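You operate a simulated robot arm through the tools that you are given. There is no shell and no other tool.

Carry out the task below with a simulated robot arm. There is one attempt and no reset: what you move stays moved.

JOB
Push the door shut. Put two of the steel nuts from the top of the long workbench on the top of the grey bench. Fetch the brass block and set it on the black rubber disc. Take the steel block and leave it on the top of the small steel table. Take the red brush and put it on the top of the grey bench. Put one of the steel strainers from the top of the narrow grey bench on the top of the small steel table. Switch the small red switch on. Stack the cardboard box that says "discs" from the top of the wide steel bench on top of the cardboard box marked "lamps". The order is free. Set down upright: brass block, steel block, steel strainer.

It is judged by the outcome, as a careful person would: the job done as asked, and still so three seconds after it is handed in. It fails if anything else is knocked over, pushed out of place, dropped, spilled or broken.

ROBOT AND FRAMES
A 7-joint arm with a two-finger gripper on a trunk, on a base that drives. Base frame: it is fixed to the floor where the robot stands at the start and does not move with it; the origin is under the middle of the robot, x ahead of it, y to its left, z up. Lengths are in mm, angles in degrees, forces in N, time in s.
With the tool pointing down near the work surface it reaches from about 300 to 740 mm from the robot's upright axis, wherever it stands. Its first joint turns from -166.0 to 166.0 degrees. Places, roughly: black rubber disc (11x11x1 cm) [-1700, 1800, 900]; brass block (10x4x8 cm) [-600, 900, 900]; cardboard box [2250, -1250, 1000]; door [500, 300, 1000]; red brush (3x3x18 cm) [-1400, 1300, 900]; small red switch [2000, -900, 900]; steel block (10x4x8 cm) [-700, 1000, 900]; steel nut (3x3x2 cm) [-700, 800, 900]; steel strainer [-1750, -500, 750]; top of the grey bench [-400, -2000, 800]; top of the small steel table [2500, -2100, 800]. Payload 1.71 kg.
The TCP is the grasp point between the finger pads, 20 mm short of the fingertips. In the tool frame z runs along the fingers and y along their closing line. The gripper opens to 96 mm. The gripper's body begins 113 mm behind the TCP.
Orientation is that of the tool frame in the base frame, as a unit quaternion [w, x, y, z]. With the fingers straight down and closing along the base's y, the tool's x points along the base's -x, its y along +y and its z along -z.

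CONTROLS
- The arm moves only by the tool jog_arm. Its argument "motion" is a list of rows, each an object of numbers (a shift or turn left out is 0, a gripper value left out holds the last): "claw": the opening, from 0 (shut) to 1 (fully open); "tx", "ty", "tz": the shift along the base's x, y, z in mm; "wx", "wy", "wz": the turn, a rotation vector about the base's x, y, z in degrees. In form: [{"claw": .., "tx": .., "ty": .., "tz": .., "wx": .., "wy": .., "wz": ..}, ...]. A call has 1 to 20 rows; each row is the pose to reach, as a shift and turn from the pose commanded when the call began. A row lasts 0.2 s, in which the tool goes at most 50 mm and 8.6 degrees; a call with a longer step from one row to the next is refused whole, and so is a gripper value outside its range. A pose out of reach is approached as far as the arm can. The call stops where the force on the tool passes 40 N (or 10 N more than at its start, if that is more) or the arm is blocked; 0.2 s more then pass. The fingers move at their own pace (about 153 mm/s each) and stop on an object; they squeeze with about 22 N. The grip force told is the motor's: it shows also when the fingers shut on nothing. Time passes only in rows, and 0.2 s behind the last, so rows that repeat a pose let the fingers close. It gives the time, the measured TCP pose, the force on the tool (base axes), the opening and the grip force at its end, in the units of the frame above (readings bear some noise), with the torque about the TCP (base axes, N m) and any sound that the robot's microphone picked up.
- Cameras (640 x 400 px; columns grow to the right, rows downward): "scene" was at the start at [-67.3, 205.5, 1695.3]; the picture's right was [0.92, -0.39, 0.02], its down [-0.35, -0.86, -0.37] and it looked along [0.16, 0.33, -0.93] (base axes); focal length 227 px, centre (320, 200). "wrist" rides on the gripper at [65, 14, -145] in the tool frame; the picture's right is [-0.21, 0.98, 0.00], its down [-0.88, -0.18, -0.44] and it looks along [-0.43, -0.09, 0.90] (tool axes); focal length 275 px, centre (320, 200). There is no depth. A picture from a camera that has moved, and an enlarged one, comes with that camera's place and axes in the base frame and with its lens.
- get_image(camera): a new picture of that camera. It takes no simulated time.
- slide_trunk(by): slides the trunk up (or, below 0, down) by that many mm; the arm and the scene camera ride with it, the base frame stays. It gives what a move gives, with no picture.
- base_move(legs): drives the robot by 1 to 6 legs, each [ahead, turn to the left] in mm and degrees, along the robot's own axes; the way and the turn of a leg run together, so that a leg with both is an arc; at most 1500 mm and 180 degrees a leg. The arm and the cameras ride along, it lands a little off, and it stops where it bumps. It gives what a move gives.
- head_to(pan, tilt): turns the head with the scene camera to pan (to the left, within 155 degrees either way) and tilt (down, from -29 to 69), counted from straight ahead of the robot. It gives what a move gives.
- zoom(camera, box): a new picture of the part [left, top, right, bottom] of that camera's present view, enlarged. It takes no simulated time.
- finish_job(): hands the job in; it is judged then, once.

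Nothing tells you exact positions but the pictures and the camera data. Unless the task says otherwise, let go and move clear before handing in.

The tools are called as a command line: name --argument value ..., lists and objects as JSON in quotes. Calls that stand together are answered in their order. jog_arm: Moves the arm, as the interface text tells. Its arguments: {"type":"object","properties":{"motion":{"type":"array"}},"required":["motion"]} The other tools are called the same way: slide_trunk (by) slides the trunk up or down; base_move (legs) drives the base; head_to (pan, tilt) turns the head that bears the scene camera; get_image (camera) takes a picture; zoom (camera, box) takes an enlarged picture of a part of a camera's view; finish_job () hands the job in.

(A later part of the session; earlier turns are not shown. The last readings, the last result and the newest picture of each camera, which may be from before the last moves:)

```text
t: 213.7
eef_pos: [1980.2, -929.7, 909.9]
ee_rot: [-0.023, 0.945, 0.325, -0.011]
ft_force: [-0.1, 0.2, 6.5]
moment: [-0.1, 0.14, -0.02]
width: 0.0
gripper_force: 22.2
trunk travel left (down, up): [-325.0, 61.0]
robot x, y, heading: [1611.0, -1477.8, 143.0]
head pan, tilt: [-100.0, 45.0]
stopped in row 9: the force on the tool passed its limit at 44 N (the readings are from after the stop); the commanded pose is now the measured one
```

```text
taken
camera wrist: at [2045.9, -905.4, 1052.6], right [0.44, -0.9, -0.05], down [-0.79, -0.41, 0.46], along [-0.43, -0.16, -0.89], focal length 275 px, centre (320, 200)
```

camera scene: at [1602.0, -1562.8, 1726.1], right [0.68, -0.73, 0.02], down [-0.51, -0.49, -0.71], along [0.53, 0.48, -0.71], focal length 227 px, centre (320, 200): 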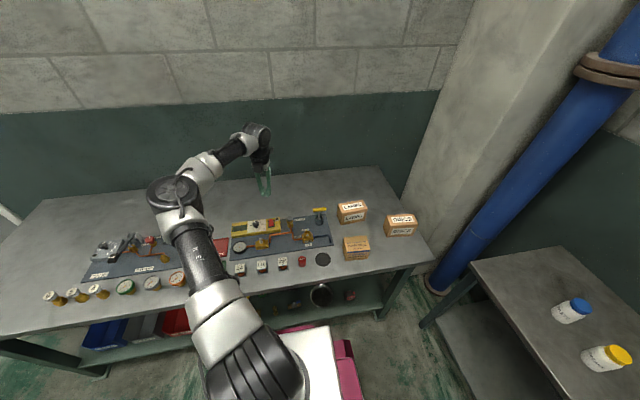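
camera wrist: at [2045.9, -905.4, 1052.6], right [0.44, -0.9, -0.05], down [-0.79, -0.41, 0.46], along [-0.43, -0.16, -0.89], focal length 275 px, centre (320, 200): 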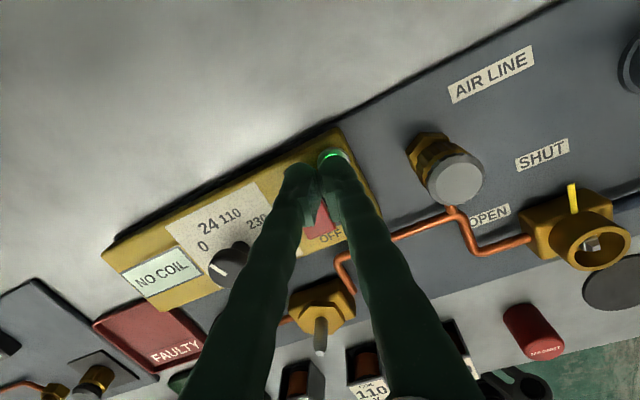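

The display lit up and the lamp is green, so the switch is ON. I'll lift clear.

jog_arm --motion '[{"tz": 20}, {"tz": 60}, {"tz": 100}, {"tz": 145}, {"tz": 190}]'

get_image --camera "wrist"

```text
t: 214.9
eef_pos: [1977.3, -930.1, 1098.9]
ee_rot: [-0.022, 0.945, 0.325, -0.01]
ft_force: [-0.1, -1.0, 0.9]
moment: [0.0, 0.0, -0.02]
width: 0.0
gripper_force: 22.0
trunk travel left (down, up): [-325.0, 61.0]
robot x, y, heading: [1610.7, -1474.6, 143.1]
head pan, tilt: [-100.0, 45.0]
```

```text
taken
camera wrist: at [2042.2, -906.2, 1243.0], right [0.44, -0.9, -0.04], down [-0.79, -0.41, 0.46], along [-0.43, -0.17, -0.89], focal length 275 px, centre (320, 200)
```

wrist: 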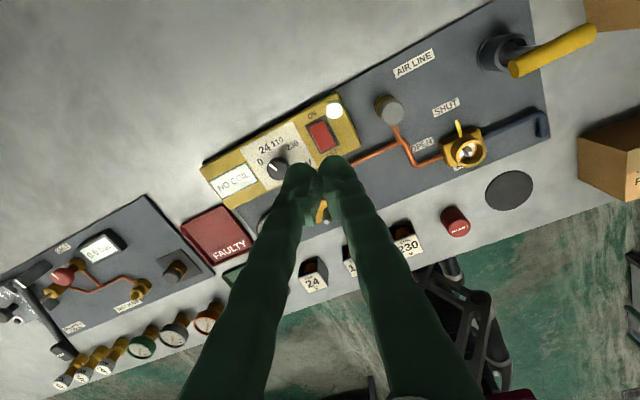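

jog_arm --motion '[{"tz": 45}, {"tz": 90}]'

base_move --legs '[[-400, 0]]'

get_image --camera "wrist"

head_to --pan -100 --tilt 45

get_image --camera "scene"

```text
t: 215.5
eef_pos: [1977.1, -928.9, 1189.2]
ee_rot: [-0.021, 0.945, 0.325, -0.01]
ft_force: [-0.4, -0.2, 0.0]
moment: [0.03, 0.05, 0.0]
width: 0.0
gripper_force: 22.3
trunk travel left (down, up): [-325.0, 61.0]
robot x, y, heading: [1609.4, -1474.3, 143.2]
head pan, tilt: [-100.0, 45.0]
```

```text
t: 218.2
eef_pos: [2286.1, -1161.6, 1188.2]
ee_rot: [-0.014, 0.946, 0.325, -0.006]
ft_force: [0.4, 0.9, 0.3]
moment: [-0.01, 0.01, 0.03]
width: 0.0
gripper_force: 22.0
trunk travel left (down, up): [-325.0, 61.0]
robot x, y, heading: [1932.4, -1718.9, 143.2]
head pan, tilt: [-100.0, 45.0]
```

```text
taken
camera wrist: at [2349.4, -1135.8, 1332.1], right [0.44, -0.9, -0.03], down [-0.8, -0.4, 0.45], along [-0.42, -0.17, -0.89], focal length 275 px, centre (320, 200)
```

wrist: 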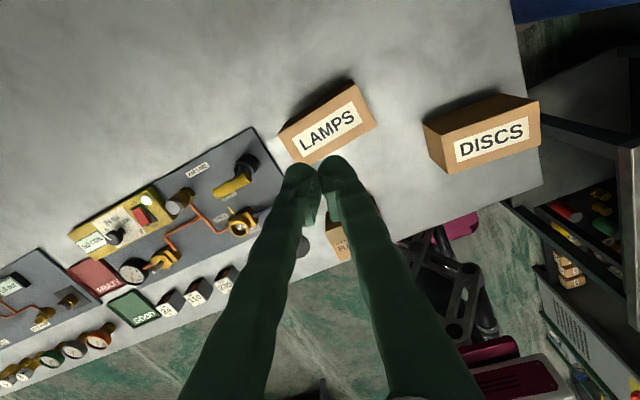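

```text
t: 218.8
eef_pos: [2305.8, -1178.5, 1189.8]
ee_rot: [-0.024, 0.946, 0.323, -0.011]
ft_force: [-1.2, 0.4, 0.2]
moment: [-0.01, -0.02, 0.01]
width: 0.0
gripper_force: 21.9
trunk travel left (down, up): [-325.0, 61.0]
robot x, y, heading: [1934.5, -1715.6, 143.0]
head pan, tilt: [-100.0, 45.0]
```

```text
taken
camera scene: at [1959.0, -1833.0, 1724.4], right [0.68, -0.73, -0.01], down [-0.52, -0.48, -0.71], along [0.51, 0.48, -0.71], focal length 227 px, centre (320, 200)
```

scene: 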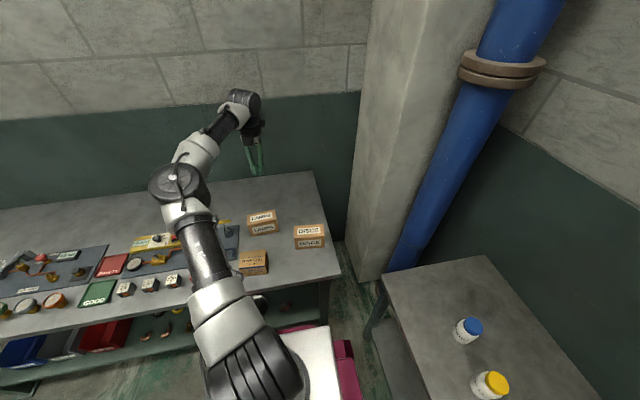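

get_image --camera "wrist"

zoom --camera "wrist" --box '[220, 60, 540, 260]'

zoom --camera "scene" --box '[220, 190, 350, 280]'

```text
taken
camera wrist: at [2371.7, -1152.8, 1332.4], right [0.44, -0.9, -0.05], down [-0.79, -0.41, 0.46], along [-0.43, -0.16, -0.89], focal length 275 px, centre (320, 200)
```

wrist: 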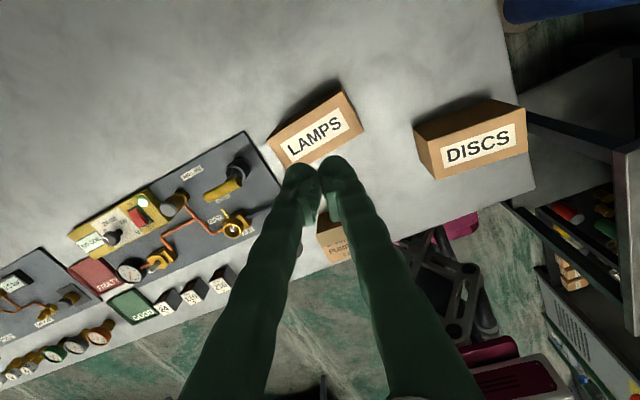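

```text
2.00 times, centred on (380, 160) of wrist
camera zoom: at [2371.7, -1152.8, 1332.4], right [0.44, -0.9, -0.05], down [-0.79, -0.41, 0.46], along [-0.43, -0.16, -0.89], focal length 551 px, centre (200, 280)
```

zoom: 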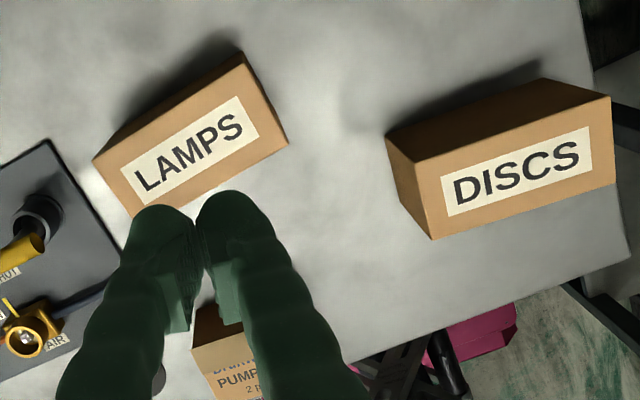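

```text
4.44 times, centred on (285, 235) of scene
camera zoom: at [1959.0, -1833.0, 1724.4], right [0.68, -0.73, -0.01], down [-0.52, -0.48, -0.71], along [0.51, 0.48, -0.71], focal length 1008 px, centre (476, 44)
```

zoom: 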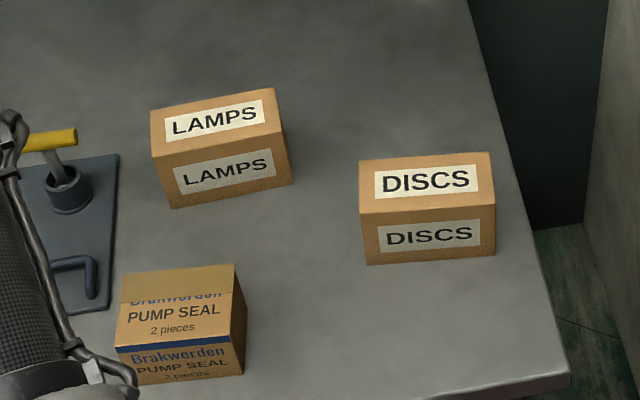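

Both boxes measure about 125×63×84 mm. DISCS is centred near (2362, -1382) with its long axis at about -44°. LAMPS is near (2273, -1170) at about -29°. I'll move above DISCS, turn the fingers across its short side and open the gripper.

jog_arm --motion '[{"claw": 1, "tx": 5, "ty": -20, "wz": -8}, {"tx": 10, "ty": -40, "wz": -16}, {"tx": 15, "ty": -60, "wz": -24}, {"tx": 20, "ty": -80, "wz": -32}, {"tx": 25, "ty": -100, "wz": -40}, {"tx": 30, "ty": -120, "wz": -48}, {"tx": 35, "ty": -140, "wz": -56}, {"tx": 40, "ty": -160, "wz": -64}, {"tx": 45, "ty": -180, "wz": -72}, {"tx": 50, "ty": -195, "wz": -80}, {"tx": 56, "ty": -203, "wz": -81.5}, {"tx": 56, "ty": -203, "wz": -81.5}]'

get_image --camera "wrist"

```text
t: 221.4
eef_pos: [2353.1, -1374.2, 1187.7]
ee_rot: [-0.02, 0.928, -0.372, 0.004]
ft_force: [0.8, 0.1, 0.1]
moment: [0.06, 0.02, 0.0]
width: 95.9
gripper_force: 0.1
trunk travel left (down, up): [-325.0, 61.0]
robot x, y, heading: [1935.2, -1721.4, 142.6]
head pan, tilt: [-100.0, 45.0]
```

```text
taken
camera wrist: at [2387.5, -1433.8, 1331.5], right [-0.82, -0.56, -0.04], down [-0.52, 0.72, 0.46], along [-0.23, 0.4, -0.89], focal length 275 px, centre (320, 200)
```

wrist: 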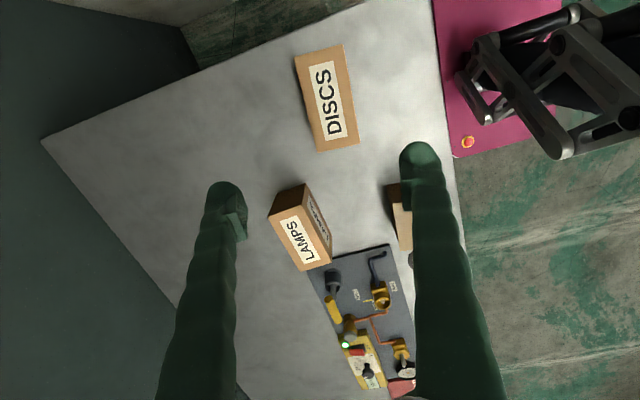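

jog_arm --motion '[{"tx": 11, "ty": -14, "wx": -1.9, "wy": 1.3}, {"tx": 11, "ty": -14, "tz": -45, "wx": -1.9, "wy": 1.3}, {"tx": 11, "ty": -14, "tz": -90, "wx": -1.9, "wy": 1.3}, {"tx": 11, "ty": -14, "tz": -130, "wx": -1.9, "wy": 1.3}, {"tx": 11, "ty": -14, "tz": -160, "wx": -1.9, "wy": 1.3}, {"tx": 11, "ty": -14, "tz": -160, "wx": -1.9, "wy": 1.3}]'

get_image --camera "wrist"

```text
t: 222.8
eef_pos: [2363.0, -1385.4, 1029.0]
ee_rot: [-0.001, 0.928, -0.372, 0.002]
ft_force: [-0.5, 0.0, -0.3]
moment: [-0.03, -0.02, 0.02]
width: 96.0
gripper_force: 0.0
trunk travel left (down, up): [-325.0, 61.0]
robot x, y, heading: [1935.2, -1716.1, 142.7]
head pan, tilt: [-100.0, 45.0]
```

```text
taken
camera wrist: at [2399.9, -1440.2, 1173.4], right [-0.82, -0.57, 0.0], down [-0.51, 0.74, 0.44], along [-0.25, 0.37, -0.9], focal length 275 px, centre (320, 200)
```

wrist: 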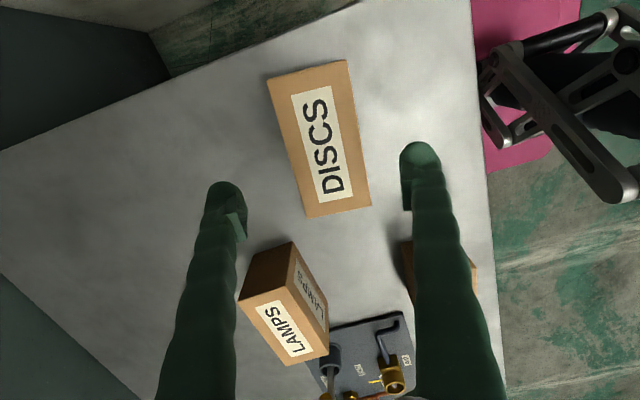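

jog_arm --motion '[{"ty": -3, "tz": -40, "wz": 1.7}, {"ty": -3, "tz": -80, "wz": 1.7}, {"ty": -3, "tz": -105, "wz": 1.7}, {"ty": -3, "tz": -117, "wz": 1.7}]'

get_image --camera "wrist"

zoom --camera "scene" --box '[220, 170, 350, 280]'

```text
t: 223.8
eef_pos: [2360.2, -1387.3, 910.2]
ee_rot: [0.0, 0.934, -0.357, 0.002]
ft_force: [0.7, -0.8, -1.2]
moment: [0.01, 0.0, 0.01]
width: 96.0
gripper_force: 0.2
trunk travel left (down, up): [-325.0, 61.0]
robot x, y, heading: [1931.9, -1719.4, 142.9]
head pan, tilt: [-100.0, 45.0]
```

```text
taken
camera wrist: at [2400.5, -1442.7, 1055.9], right [-0.81, -0.59, 0.0], down [-0.53, 0.72, 0.44], along [-0.26, 0.36, -0.9], focal length 275 px, centre (320, 200)
```

wrist: 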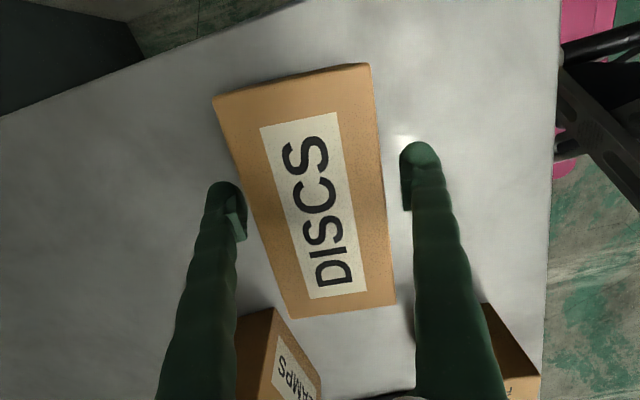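

```text
3.64 times, centred on (285, 225) of scene
camera zoom: at [1924.7, -1806.9, 1726.1], right [0.68, -0.73, 0.02], down [-0.51, -0.49, -0.71], along [0.53, 0.47, -0.71], focal length 825 px, centre (447, 109)
```

zoom: 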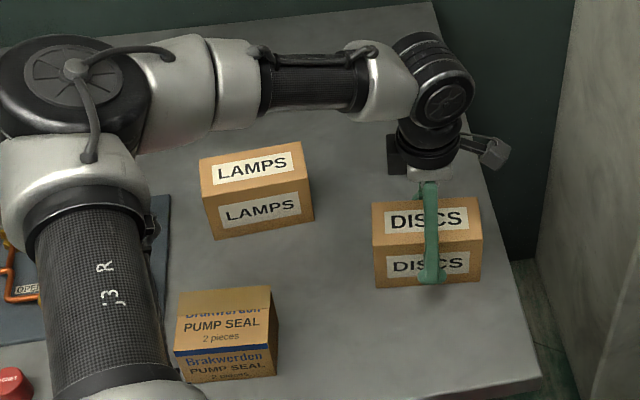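

The fingers straddle the DISCS box in good alignment. I'll close and lift.

jog_arm --motion '[{"claw": 0}, {"claw": 0}, {"claw": 0}, {"claw": 0}, {"claw": 0}]'

jog_arm --motion '[{"tz": 20}, {"tz": 50}, {"tz": 90}, {"tz": 130}, {"tz": 170}]'

get_image --camera "wrist"

get_image --camera "scene"

```text
t: 225.0
eef_pos: [2361.7, -1388.1, 911.4]
ee_rot: [0.0, 0.934, -0.358, 0.001]
ft_force: [-0.1, 0.1, -0.3]
moment: [0.03, -0.01, -0.02]
width: 73.9
gripper_force: 21.8
trunk travel left (down, up): [-325.0, 61.0]
robot x, y, heading: [1937.0, -1720.6, 143.0]
head pan, tilt: [-100.0, 45.0]
```

```text
t: 226.2
eef_pos: [2360.0, -1388.3, 1084.4]
ee_rot: [0.0, 0.934, -0.358, 0.002]
ft_force: [0.1, -0.1, -2.8]
moment: [-0.01, -0.05, -0.04]
width: 73.6
gripper_force: 22.4
trunk travel left (down, up): [-325.0, 61.0]
robot x, y, heading: [1933.6, -1716.5, 142.7]
head pan, tilt: [-100.0, 45.0]
```

```text
taken
camera wrist: at [2400.4, -1443.0, 1227.2], right [-0.81, -0.59, 0.0], down [-0.53, 0.72, 0.44], along [-0.26, 0.36, -0.9], focal length 275 px, centre (320, 200)
```

wrist: 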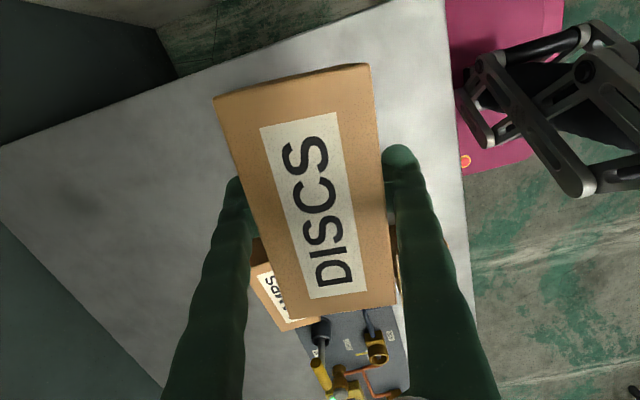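

```text
taken
camera scene: at [1924.5, -1807.5, 1726.1], right [0.68, -0.73, 0.02], down [-0.51, -0.49, -0.71], along [0.53, 0.47, -0.7], focal length 227 px, centre (320, 200)
```

scene: 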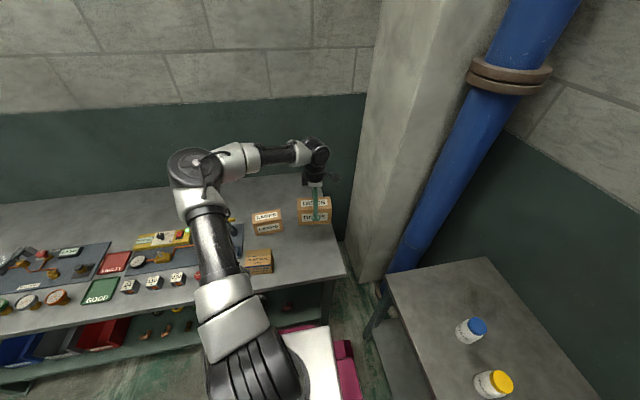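

DISCS is held and lifted. I'll carry it over LAMPS and turn it to match.

jog_arm --motion '[{"tx": -15, "ty": 35, "tz": 20, "wz": 2}, {"tx": -30, "ty": 70, "tz": 30, "wz": 4}, {"tx": -45, "ty": 105, "tz": 30, "wz": 6.5}, {"tx": -60, "ty": 140, "tz": 30, "wz": 9}, {"tx": -76, "ty": 175, "tz": 30, "wz": 11}, {"tx": -91, "ty": 210, "tz": 30, "wz": 12.4}, {"tx": -91, "ty": 210, "tz": 10, "wz": 12.4}, {"tx": -91, "ty": 210, "tz": -20, "wz": 12.4}]'

get_image --camera "wrist"

zoom --camera "scene" --box '[210, 150, 340, 260]'

```text
t: 228.0
eef_pos: [2271.9, -1177.3, 1061.6]
ee_rot: [-0.001, 0.967, -0.255, 0.001]
ft_force: [-0.5, 0.6, -3.0]
moment: [0.0, -0.01, 0.01]
width: 73.9
gripper_force: 22.0
trunk travel left (down, up): [-325.0, 61.0]
robot x, y, heading: [1934.9, -1717.2, 142.9]
head pan, tilt: [-100.0, 45.0]
```

```text
taken
camera wrist: at [2322.1, -1221.0, 1206.3], right [-0.66, -0.75, 0.0], down [-0.67, 0.59, 0.44], along [-0.33, 0.29, -0.9], focal length 275 px, centre (320, 200)
```

wrist: 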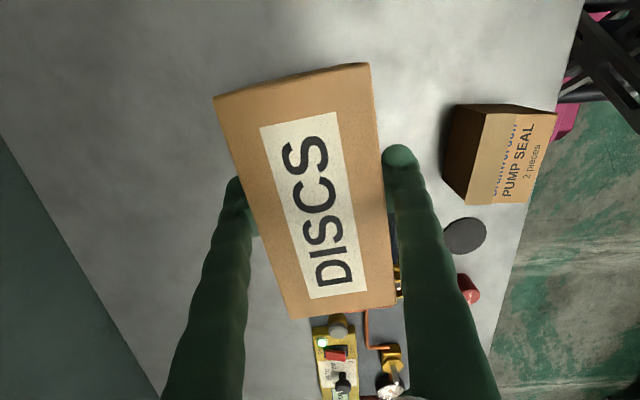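

```text
3.64 times, centred on (275, 205) of scene
camera zoom: at [1924.7, -1805.8, 1726.1], right [0.68, -0.73, 0.02], down [-0.51, -0.49, -0.71], along [0.53, 0.47, -0.71], focal length 825 px, centre (484, 182)
```

zoom: 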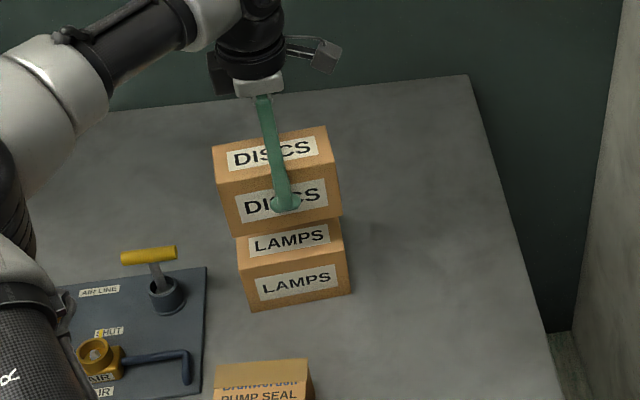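

jog_arm --motion '[{"tx": 3, "ty": 8, "tz": -15, "wz": -1}, {"tx": 3, "ty": 8, "tz": -30, "wz": -1}, {"tx": 3, "ty": 8, "tz": -40, "wz": -1}]'

zoom --camera "scene" --box '[225, 170, 325, 250]'

```text
t: 228.8
eef_pos: [2273.5, -1168.5, 1022.0]
ee_rot: [0.0, 0.965, -0.263, 0.002]
ft_force: [-0.5, 0.4, -2.2]
moment: [0.01, -0.01, -0.02]
width: 73.9
gripper_force: 21.9
trunk travel left (down, up): [-325.0, 61.0]
robot x, y, heading: [1932.0, -1720.3, 143.1]
head pan, tilt: [-100.0, 45.0]
```

```text
5.00 times, centred on (275, 210) of scene
camera zoom: at [1924.7, -1806.3, 1726.1], right [0.68, -0.73, 0.02], down [-0.51, -0.49, -0.71], along [0.53, 0.47, -0.71], focal length 1134 px, centre (545, 150)
```

zoom: 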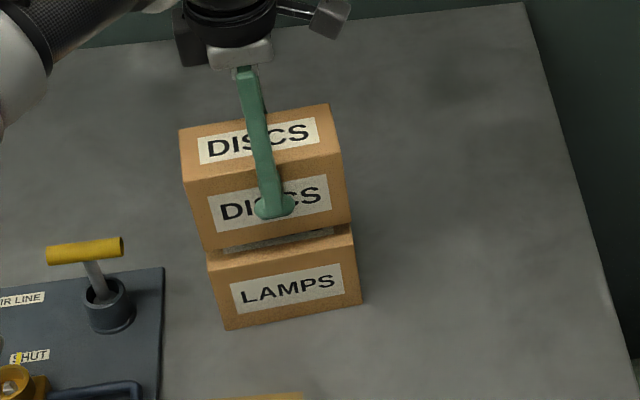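

jog_arm --motion '[{"tz": -5, "wz": -1.5}, {"tz": -10, "wz": -1.5}, {"tz": -14, "wz": -1.5}, {"tz": -18, "wz": -1.5}]'

zoom --camera "scene" --box '[225, 170, 325, 250]'

```text
t: 229.8
eef_pos: [2272.1, -1170.3, 1003.6]
ee_rot: [0.0, 0.961, -0.276, 0.002]
ft_force: [-0.7, 0.6, -3.1]
moment: [-0.01, 0.01, 0.04]
width: 73.8
gripper_force: 22.5
trunk travel left (down, up): [-325.0, 61.0]
robot x, y, heading: [1930.4, -1719.1, 142.8]
head pan, tilt: [-100.0, 45.0]
```

```text
5.00 times, centred on (275, 210) of scene
camera zoom: at [1924.7, -1806.5, 1726.1], right [0.68, -0.73, 0.02], down [-0.51, -0.49, -0.71], along [0.53, 0.47, -0.71], focal length 1134 px, centre (545, 150)
```

zoom: 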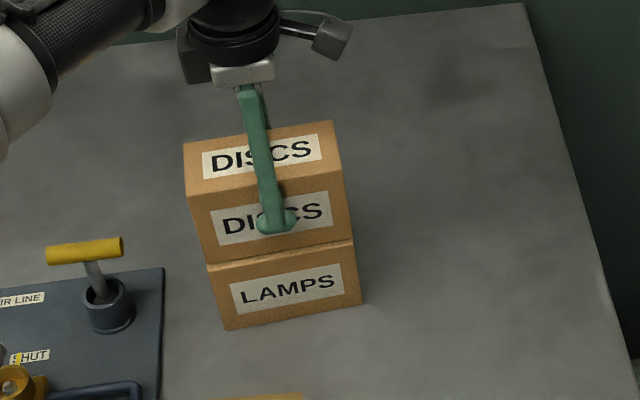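

jog_arm --motion '[{"tz": -2}, {"tz": -4}, {"tz": -6}]'

zoom --camera "scene" --box '[225, 170, 325, 250]'

```text
t: 230.6
eef_pos: [2273.9, -1170.5, 1001.6]
ee_rot: [-0.003, 0.961, -0.275, 0.003]
ft_force: [0.7, 0.5, 21.8]
moment: [-0.03, -0.01, -0.05]
width: 73.9
gripper_force: 22.6
trunk travel left (down, up): [-325.0, 61.0]
robot x, y, heading: [1936.8, -1720.8, 142.7]
head pan, tilt: [-100.0, 45.0]
```

```text
5.00 times, centred on (275, 210) of scene
camera zoom: at [1923.2, -1808.6, 1726.2], right [0.68, -0.73, 0.02], down [-0.51, -0.49, -0.71], along [0.53, 0.47, -0.7], focal length 1134 px, centre (545, 150)
```

zoom: 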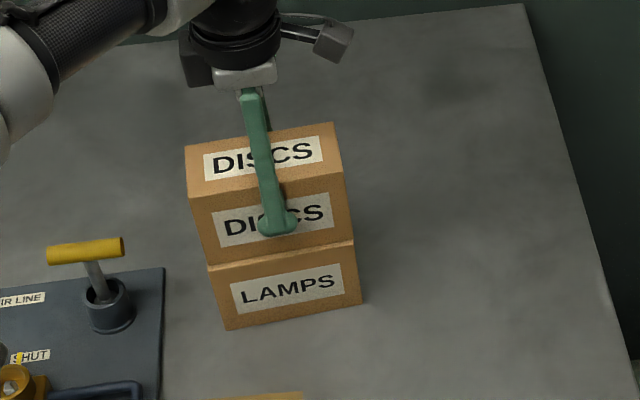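

DISCS is resting on LAMPS. I'll ease off slightly, open and rise straight up.

jog_arm --motion '[{"tz": 2}, {"tz": 2, "claw": 1}, {"tz": 2}, {"tz": 2}, {"tz": 20}, {"tz": 60}, {"tz": 100}, {"tz": 145}, {"tz": 190}]'

get_image --camera "wrist"

zoom --camera "scene" --box '[225, 170, 325, 250]'

```text
t: 232.6
eef_pos: [2272.6, -1170.7, 1185.9]
ee_rot: [0.0, 0.961, -0.276, 0.001]
ft_force: [-0.2, 0.0, -0.1]
moment: [0.01, -0.02, -0.01]
width: 96.1
gripper_force: 0.0
trunk travel left (down, up): [-325.0, 61.0]
robot x, y, heading: [1930.6, -1719.5, 143.0]
head pan, tilt: [-100.0, 45.0]
```

```text
taken
camera wrist: at [2321.2, -1217.5, 1331.6], right [-0.69, -0.72, 0.0], down [-0.65, 0.62, 0.44], along [-0.32, 0.31, -0.9], focal length 275 px, centre (320, 200)
```

wrist: 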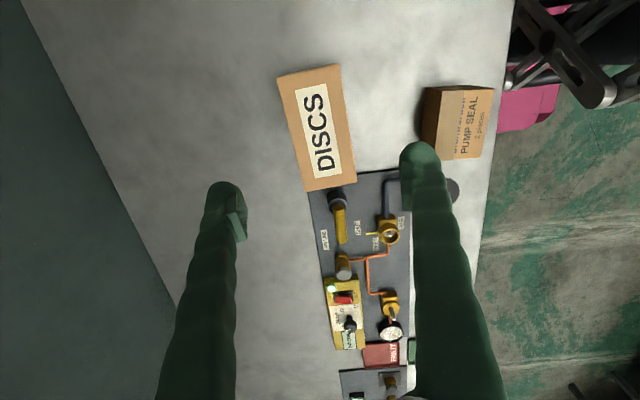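

```text
5.00 times, centred on (275, 210) of scene
camera zoom: at [1924.4, -1807.5, 1726.1], right [0.68, -0.73, 0.02], down [-0.51, -0.49, -0.71], along [0.53, 0.47, -0.7], focal length 1134 px, centre (545, 150)
```

zoom: 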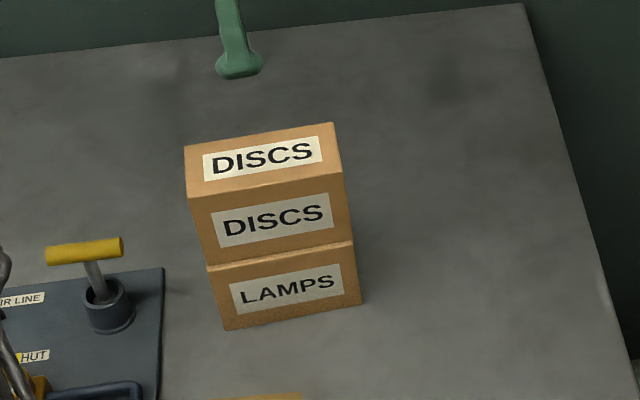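

The stack is complete and square. Next is the long workbench at the other end. I'll bring the hand in a little and drive back along the aisle.

jog_arm --motion '[{"tx": -26, "ty": -36}, {"tx": -52, "ty": -72}, {"tx": -78, "ty": -108}, {"tx": -104, "ty": -144}]'

base_move --legs '[[1450, 0.3], [1200, 0]]'

head_to --pan -40 --tilt 40

get_image --camera "scene"

```text
t: 233.6
eef_pos: [2169.4, -1316.1, 1189.6]
ee_rot: [-0.002, 0.961, -0.276, 0.001]
ft_force: [0.1, -1.1, 0.3]
moment: [0.02, 0.01, 0.02]
width: 95.9
gripper_force: 0.0
trunk travel left (down, up): [-325.0, 61.0]
robot x, y, heading: [1936.3, -1718.5, 143.1]
head pan, tilt: [-100.0, 45.0]
```

```text
t: 247.5
eef_pos: [24.2, 290.3, 1189.0]
ee_rot: [0.0, 0.962, -0.274, 0.001]
ft_force: [0.1, -1.0, 0.6]
moment: [-0.01, 0.01, 0.0]
width: 95.8
gripper_force: 0.0
trunk travel left (down, up): [-325.0, 61.0]
robot x, y, heading: [-211.1, -115.3, 143.4]
head pan, tilt: [-100.0, 45.0]
```

```text
t: 248.8
eef_pos: [38.8, 280.2, 1190.6]
ee_rot: [-0.004, 0.961, -0.275, -0.006]
ft_force: [-1.0, 0.3, 0.7]
moment: [-0.01, 0.0, 0.0]
width: 95.9
gripper_force: 0.0
trunk travel left (down, up): [-325.0, 61.0]
robot x, y, heading: [-211.1, -116.4, 143.0]
head pan, tilt: [-40.0, 40.0]
```

```text
taken
camera scene: at [-299.7, -174.7, 1732.0], right [0.97, 0.22, 0.01], down [0.15, -0.63, -0.76], along [-0.16, 0.74, -0.65], focal length 227 px, centre (320, 200)
```

scene: 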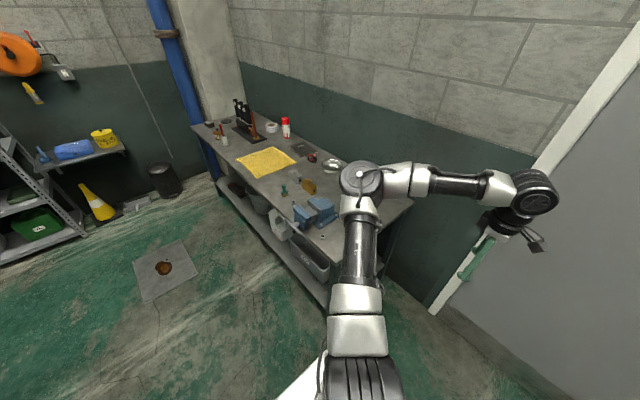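

base_move --legs '[[850, 0.5]]'

head_to --pan -70 --tilt 45

get_image --camera "scene"

get_image --camera "wrist"

```text
t: 253.6
eef_pos: [-642.1, 792.6, 1188.6]
ee_rot: [-0.003, 0.962, -0.274, -0.005]
ft_force: [-1.3, 0.7, -0.3]
moment: [0.02, 0.0, 0.01]
width: 96.0
gripper_force: 0.1
trunk travel left (down, up): [-325.0, 61.0]
robot x, y, heading: [-890.0, 397.9, 143.1]
head pan, tilt: [-40.0, 40.0]
```

```text
t: 254.6
eef_pos: [-627.3, 781.4, 1189.8]
ee_rot: [-0.007, 0.962, -0.274, -0.012]
ft_force: [-0.4, -1.1, 0.2]
moment: [-0.04, -0.05, 0.01]
width: 96.2
gripper_force: 0.1
trunk travel left (down, up): [-325.0, 61.0]
robot x, y, heading: [-892.5, 398.7, 143.2]
head pan, tilt: [-70.0, 45.0]
```

```text
taken
camera scene: at [-936.8, 332.7, 1725.4], right [0.96, -0.29, 0.02], down [-0.2, -0.68, -0.7], along [0.21, 0.67, -0.71], focal length 227 px, centre (320, 200)
```

scene: 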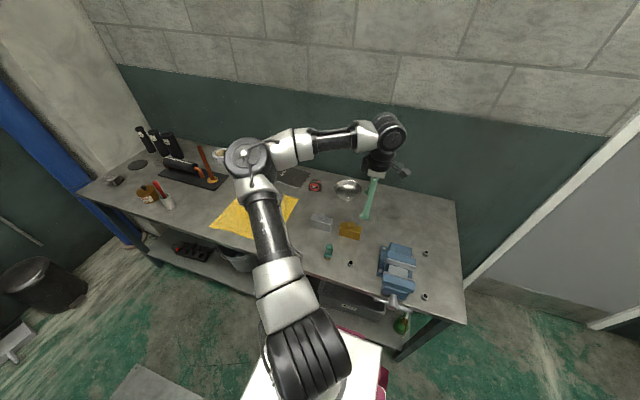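

```text
taken
camera wrist: at [-576.5, 731.8, 1332.5], right [-0.69, -0.72, 0.0], down [-0.64, 0.61, 0.47], along [-0.34, 0.32, -0.88], focal length 275 px, centre (320, 200)
```

wrist: 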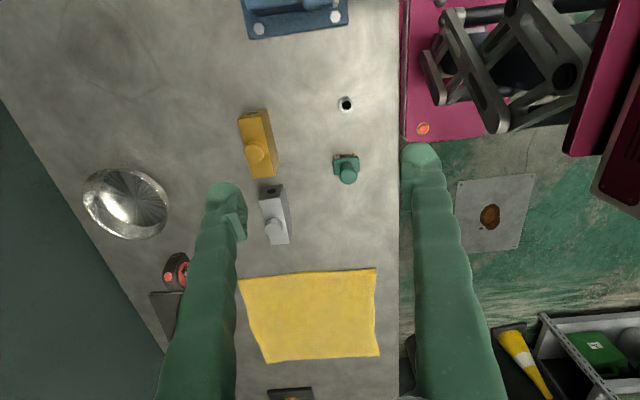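

zoom --camera "scene" --box '[300, 165, 470, 310]'

zoom --camera "wrist" --box '[200, 70, 400, 260]'

zoom --camera "scene" --box '[80, 110, 240, 230]'

```text
2.76 times, centred on (385, 238) of scene
camera zoom: at [-936.8, 332.7, 1725.4], right [0.96, -0.29, 0.02], down [-0.2, -0.68, -0.7], along [0.21, 0.67, -0.71], focal length 626 px, centre (141, 97)
```

zoom: 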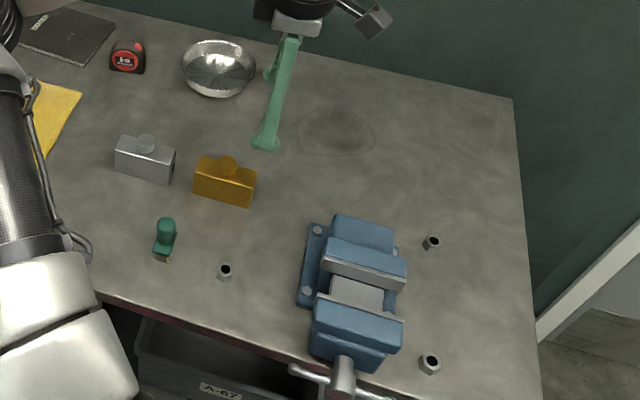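

```text
2.11 times, centred on (300, 165) of wrist
camera zoom: at [-576.5, 731.8, 1332.5], right [-0.69, -0.72, 0.0], down [-0.64, 0.61, 0.47], along [-0.34, 0.32, -0.88], focal length 580 px, centre (362, 274)
```

zoom: 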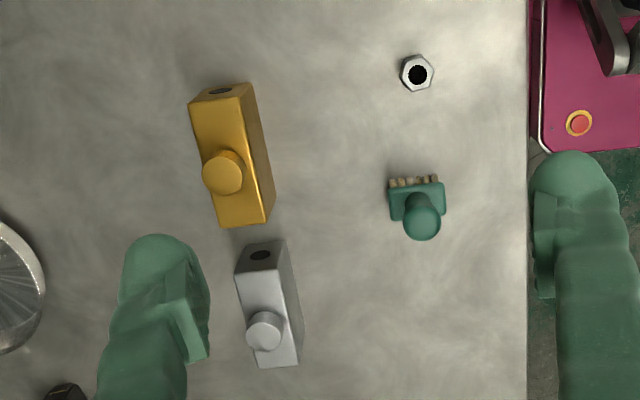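

```text
3.33 times, centred on (160, 170) of scene
camera zoom: at [-936.8, 332.7, 1725.4], right [0.96, -0.29, 0.02], down [-0.2, -0.68, -0.7], along [0.21, 0.67, -0.71], focal length 756 px, centre (853, 300)
```

zoom: 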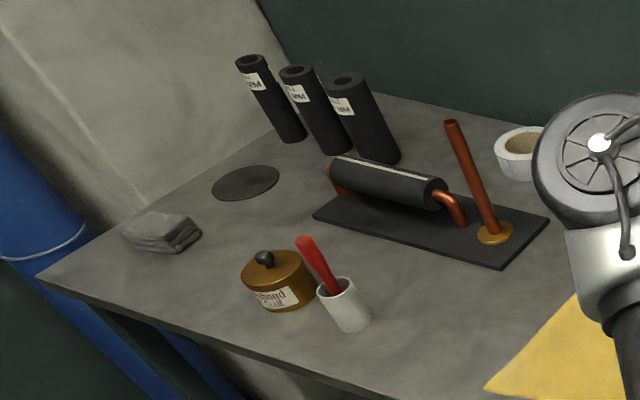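

The bench top is about z = 860. The brass block stands with its boss up at about (-603, 888), with its long axis along the bench. The steel block is beside it, and the brush stands in a white cup near the far end. I'll go above the brass block.

jog_arm --motion '[{"claw": 1, "tx": 8, "ty": 36, "wz": -2, "wx": -0.4, "wy": -0.4}, {"tx": 16, "ty": 72, "wz": -4, "wx": -0.8, "wy": -0.8}, {"tx": 24, "ty": 106, "wz": -5.7, "wx": -1.1, "wy": -1.1}, {"tx": 24, "ty": 106, "tz": -45, "wz": -5.7, "wx": -1.1, "wy": -1.1}, {"tx": 24, "ty": 106, "tz": -90, "wz": -5.7, "wx": -1.1, "wy": -1.1}, {"tx": 24, "ty": 106, "tz": -130, "wz": -5.7, "wx": -1.1, "wy": -1.1}, {"tx": 24, "ty": 106, "tz": -160, "wz": -5.7, "wx": -1.1, "wy": -1.1}, {"tx": 24, "ty": 106, "tz": -160, "wz": -5.7, "wx": -1.1, "wy": -1.1}]'

get_image --camera "wrist"

```text
t: 256.4
eef_pos: [-603.9, 886.6, 1029.3]
ee_rot: [-0.001, 0.947, -0.321, -0.001]
ft_force: [-0.2, -0.5, -1.5]
moment: [0.01, 0.0, 0.0]
width: 95.8
gripper_force: 0.0
trunk travel left (down, up): [-325.0, 61.0]
robot x, y, heading: [-892.6, 398.7, 143.1]
head pan, tilt: [-70.0, 45.0]
```

```text
taken
camera wrist: at [-559.6, 836.6, 1174.0], right [-0.76, -0.65, 0.0], down [-0.58, 0.68, 0.45], along [-0.29, 0.34, -0.9], focal length 275 px, centre (320, 200)
```

wrist: 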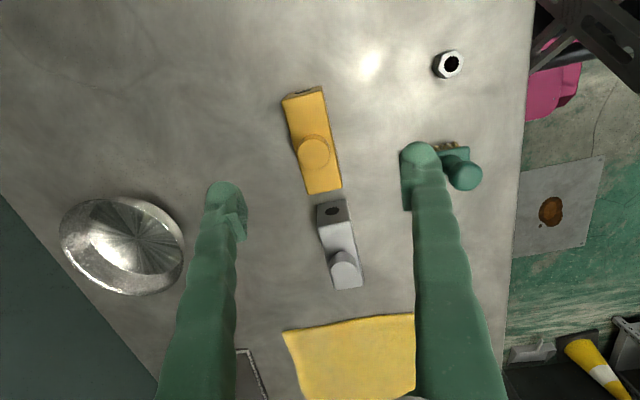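

jog_arm --motion '[{"tx": 4, "ty": 4, "tz": -40}, {"tx": 4, "ty": 4, "tz": -80}, {"tx": 4, "ty": 4, "tz": -115}, {"tx": 4, "ty": 4, "tz": -137}, {"tx": 4, "ty": 4, "tz": -137}]'

get_image --camera "wrist"

```text
t: 257.6
eef_pos: [-598.4, 891.1, 892.5]
ee_rot: [-0.001, 0.947, -0.321, -0.001]
ft_force: [-0.4, -0.4, -1.1]
moment: [0.03, 0.01, 0.0]
width: 96.0
gripper_force: 0.0
trunk travel left (down, up): [-325.0, 61.0]
robot x, y, heading: [-891.7, 398.5, 143.0]
head pan, tilt: [-70.0, 45.0]
```

```text
taken
camera wrist: at [-554.6, 839.3, 1036.7], right [-0.76, -0.65, 0.0], down [-0.58, 0.68, 0.45], along [-0.29, 0.34, -0.89], focal length 275 px, centre (320, 200)
```

wrist: 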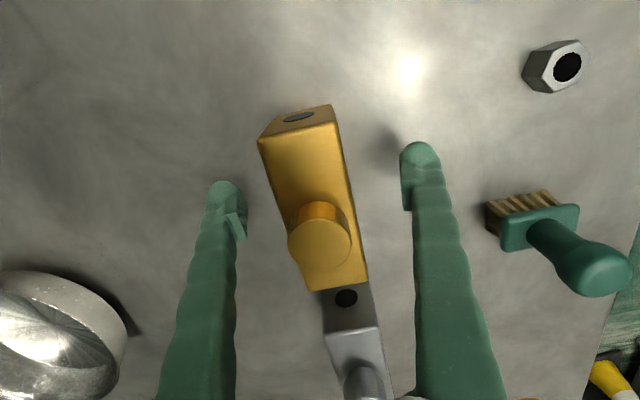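

jog_arm --motion '[{"claw": 0}, {"claw": 0}, {"claw": 0}, {"claw": 0}, {"claw": 0}, {"claw": 0}]'

jog_arm --motion '[{"tz": 10}, {"tz": 25}, {"tz": 50}, {"tz": 90}, {"tz": 130}]'

get_image --camera "wrist"

```text
t: 259.0
eef_pos: [-597.7, 889.2, 892.8]
ee_rot: [-0.001, 0.947, -0.321, 0.0]
ft_force: [1.5, 1.8, 1.4]
moment: [-0.06, -0.01, 0.03]
width: 40.3
gripper_force: 21.8
trunk travel left (down, up): [-325.0, 61.0]
robot x, y, heading: [-887.6, 398.0, 143.2]
head pan, tilt: [-70.0, 45.0]
```

```text
t: 260.2
eef_pos: [-599.8, 891.3, 1022.9]
ee_rot: [-0.001, 0.947, -0.321, -0.001]
ft_force: [0.2, -0.8, -5.9]
moment: [-0.01, -0.05, 0.01]
width: 40.3
gripper_force: 21.7
trunk travel left (down, up): [-325.0, 61.0]
robot x, y, heading: [-893.8, 400.3, 143.4]
head pan, tilt: [-70.0, 45.0]
```

```text
taken
camera wrist: at [-554.9, 840.2, 1167.3], right [-0.76, -0.65, 0.0], down [-0.58, 0.68, 0.45], along [-0.29, 0.34, -0.9], focal length 275 px, centre (320, 200)
```

wrist: 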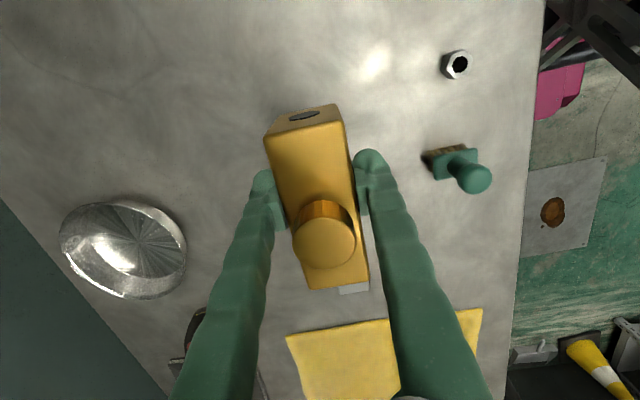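

The brass block is held firmly. I'll raise it well clear and drive along the bench to the black disc.

jog_arm --motion '[{"tz": 45}, {"tz": 90}, {"tz": 135}, {"tz": 175}]'

base_move --legs '[[1280, 0.8]]'

get_image --camera "scene"

get_image --camera "wrist"

```text
t: 261.2
eef_pos: [-601.0, 891.0, 1198.9]
ee_rot: [0.0, 0.947, -0.322, -0.001]
ft_force: [0.2, -0.9, -5.2]
moment: [-0.03, -0.07, 0.01]
width: 40.5
gripper_force: 21.5
trunk travel left (down, up): [-325.0, 61.0]
robot x, y, heading: [-889.0, 396.2, 142.9]
head pan, tilt: [-70.0, 45.0]
```

```text
t: 268.0
eef_pos: [-1645.0, 1646.4, 1197.4]
ee_rot: [0.0, 0.952, -0.305, -0.001]
ft_force: [-0.6, 0.0, -5.2]
moment: [-0.05, -0.04, 0.01]
width: 40.3
gripper_force: 22.3
trunk travel left (down, up): [-325.0, 61.0]
robot x, y, heading: [-1916.5, 1144.2, 145.1]
head pan, tilt: [-70.0, 45.0]
```

```text
taken
camera scene: at [-1961.2, 1075.8, 1725.4], right [0.97, -0.26, 0.02], down [-0.17, -0.69, -0.7], along [0.19, 0.68, -0.71], focal length 227 px, centre (320, 200)
```

scene: 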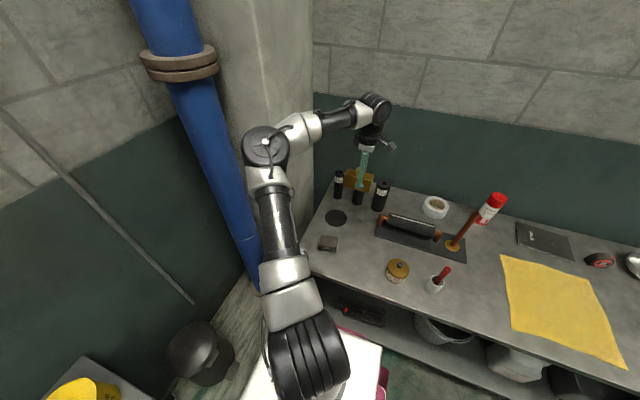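

```text
taken
camera wrist: at [-1600.2, 1597.2, 1342.5], right [-0.74, -0.68, 0.0], down [-0.61, 0.66, 0.45], along [-0.3, 0.33, -0.9], focal length 275 px, centre (320, 200)
```

wrist: 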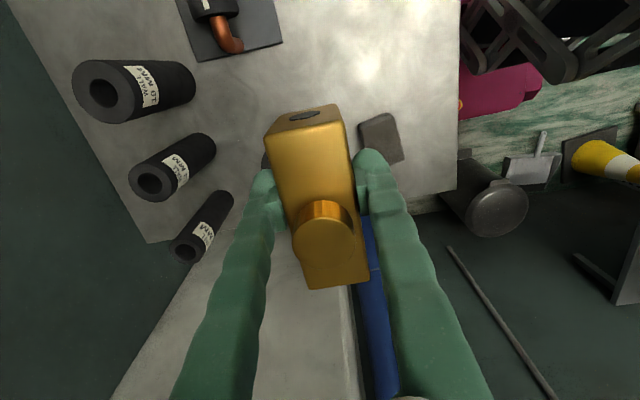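

jog_arm --motion '[{"tx": -10, "ty": 30}, {"tx": -20, "ty": 60}, {"tx": -30, "ty": 90}, {"tx": -39, "ty": 116}, {"tx": -39, "ty": 116, "tz": -45}, {"tx": -39, "ty": 116, "tz": -90}, {"tx": -39, "ty": 116, "tz": -135}, {"tx": -39, "ty": 116, "tz": -180}, {"tx": -39, "ty": 116, "tz": -220}, {"tx": -39, "ty": 116, "tz": -220}]'

zoom --camera "scene" --box '[270, 130, 420, 260]'

get_image --camera "wrist"

```text
t: 270.2
eef_pos: [-1668.2, 1753.0, 978.7]
ee_rot: [-0.003, 0.952, -0.305, -0.008]
ft_force: [-0.2, 0.5, -5.8]
moment: [-0.05, -0.02, 0.03]
width: 40.2
gripper_force: 22.3
trunk travel left (down, up): [-325.0, 61.0]
robot x, y, heading: [-1919.1, 1145.1, 144.8]
head pan, tilt: [-70.0, 45.0]
```

```text
3.08 times, centred on (345, 195) of scene
camera zoom: at [-1960.7, 1075.2, 1725.4], right [0.97, -0.26, 0.02], down [-0.17, -0.69, -0.7], along [0.19, 0.68, -0.71], focal length 698 px, centre (243, 215)
```

zoom: 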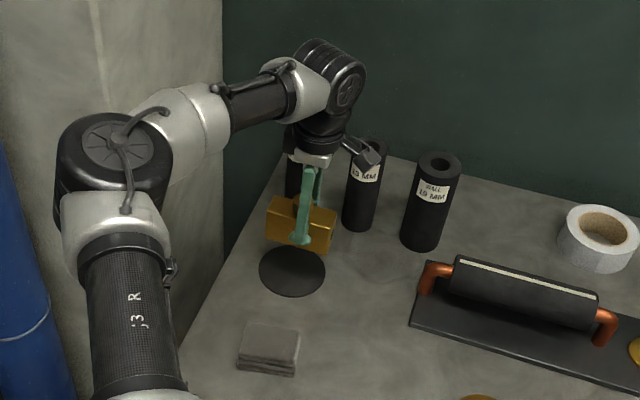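

```text
taken
camera wrist: at [-1621.3, 1702.4, 1121.7], right [-0.74, -0.68, 0.0], down [-0.6, 0.65, 0.46], along [-0.31, 0.34, -0.89], focal length 275 px, centre (320, 200)
```

wrist: 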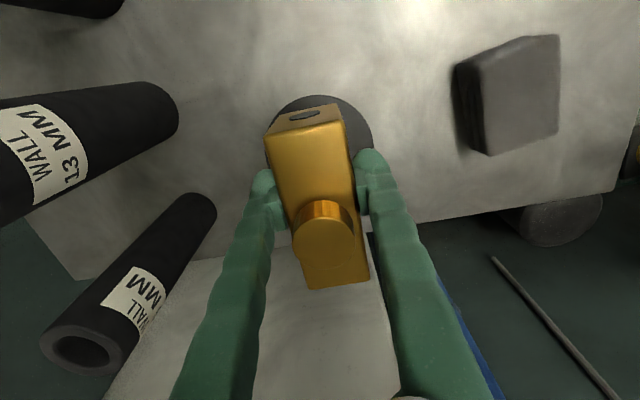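

jog_arm --motion '[{"tx": -5, "ty": 5, "tz": -20, "wx": -0.6, "wy": -0.8}, {"tx": -5, "ty": 5, "tz": -40, "wx": -0.6, "wy": -0.8}, {"tx": -5, "ty": 5, "tz": -55, "wx": -0.6, "wy": -0.8}, {"tx": -5, "ty": 5, "tz": -62, "wx": -0.6, "wy": -0.8}, {"tx": -5, "ty": 5, "tz": -62, "wx": -0.6, "wy": -0.8}]'

get_image --camera "wrist"

zoom --camera "scene" --box '[300, 160, 380, 240]'

```text
t: 271.4
eef_pos: [-1674.3, 1757.9, 917.6]
ee_rot: [0.0, 0.953, -0.304, 0.0]
ft_force: [0.0, -0.4, -4.4]
moment: [0.0, -0.02, 0.02]
width: 40.1
gripper_force: 22.3
trunk travel left (down, up): [-325.0, 61.0]
robot x, y, heading: [-1918.3, 1143.5, 144.9]
head pan, tilt: [-70.0, 45.0]
```

```text
taken
camera wrist: at [-1628.8, 1708.1, 1061.5], right [-0.74, -0.68, 0.0], down [-0.61, 0.66, 0.44], along [-0.3, 0.33, -0.9], focal length 275 px, centre (320, 200)
```

wrist: 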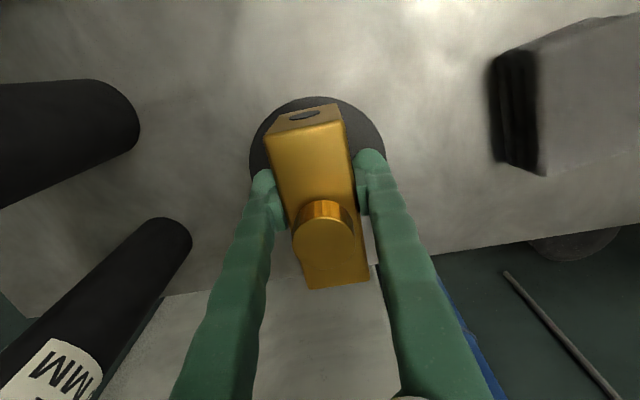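

```text
5.00 times, centred on (340, 200) of scene
camera zoom: at [-1960.7, 1075.4, 1725.4], right [0.97, -0.26, 0.02], down [-0.17, -0.69, -0.7], along [0.19, 0.68, -0.71], focal length 1134 px, centre (220, 200)
```

zoom: 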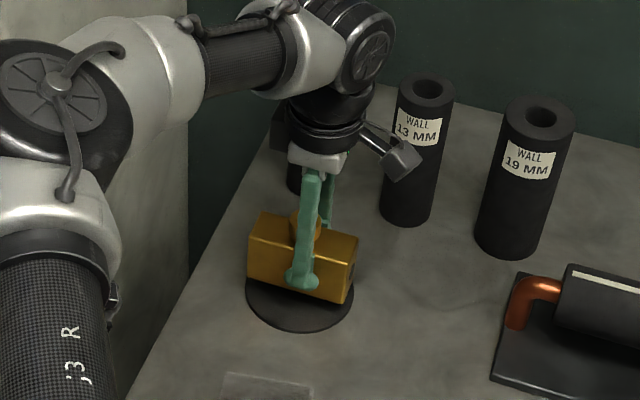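

jog_arm --motion '[{"tx": 2, "ty": -2, "tz": -4}, {"tx": 2, "ty": -2, "tz": -8}, {"tx": 2, "ty": -2, "tz": -11}, {"tx": 2, "ty": -2, "tz": -13}]'

zoom --camera "scene" --box '[300, 160, 380, 240]'

```text
t: 272.4
eef_pos: [-1672.9, 1753.3, 902.6]
ee_rot: [0.0, 0.952, -0.306, 0.0]
ft_force: [0.2, -0.8, -6.3]
moment: [-0.01, -0.02, -0.03]
width: 40.4
gripper_force: 22.0
trunk travel left (down, up): [-325.0, 61.0]
robot x, y, heading: [-1921.7, 1142.0, 145.2]
head pan, tilt: [-70.0, 45.0]
```

```text
5.00 times, centred on (340, 200) of scene
camera zoom: at [-1960.6, 1075.4, 1725.4], right [0.97, -0.26, 0.02], down [-0.17, -0.69, -0.7], along [0.19, 0.68, -0.71], focal length 1134 px, centre (220, 200)
```

zoom: 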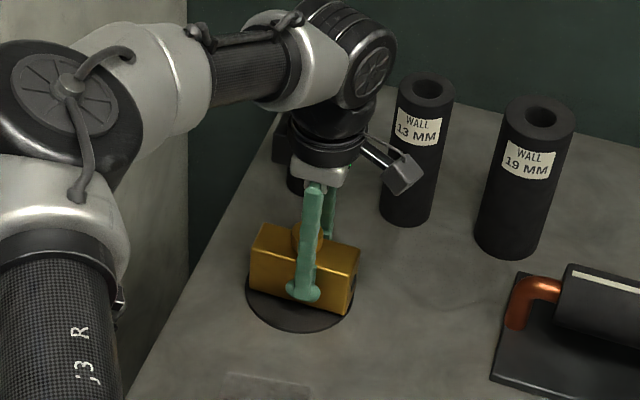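

jog_arm --motion '[{"tx": -3, "ty": 2, "tz": -2}, {"tx": -3, "ty": 2, "tz": -4}, {"tx": -3, "ty": 2, "tz": -6}, {"tx": -3, "ty": 2, "tz": -8}]'

zoom --camera "scene" --box '[300, 160, 380, 240]'

```text
t: 273.4
eef_pos: [-1675.4, 1757.5, 895.3]
ee_rot: [-0.001, 0.952, -0.305, 0.0]
ft_force: [-1.4, -2.1, 4.9]
moment: [0.1, 0.3, 0.03]
width: 40.3
gripper_force: 21.6
trunk travel left (down, up): [-325.0, 61.0]
robot x, y, heading: [-1919.8, 1140.2, 145.0]
head pan, tilt: [-70.0, 45.0]
```

```text
5.00 times, centred on (340, 200) of scene
camera zoom: at [-1961.0, 1074.3, 1725.5], right [0.97, -0.26, 0.02], down [-0.17, -0.69, -0.7], along [0.19, 0.68, -0.71], focal length 1134 px, centre (220, 200)
```

zoom: 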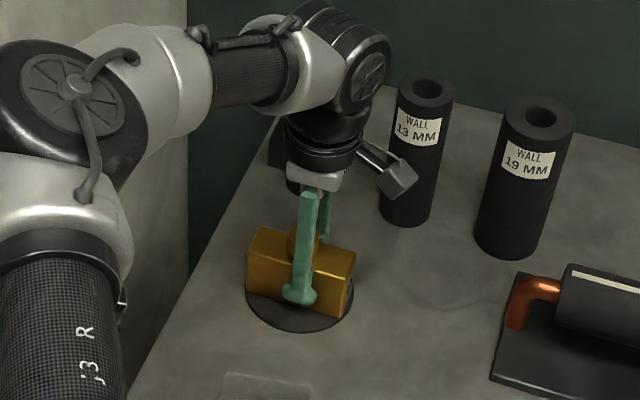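

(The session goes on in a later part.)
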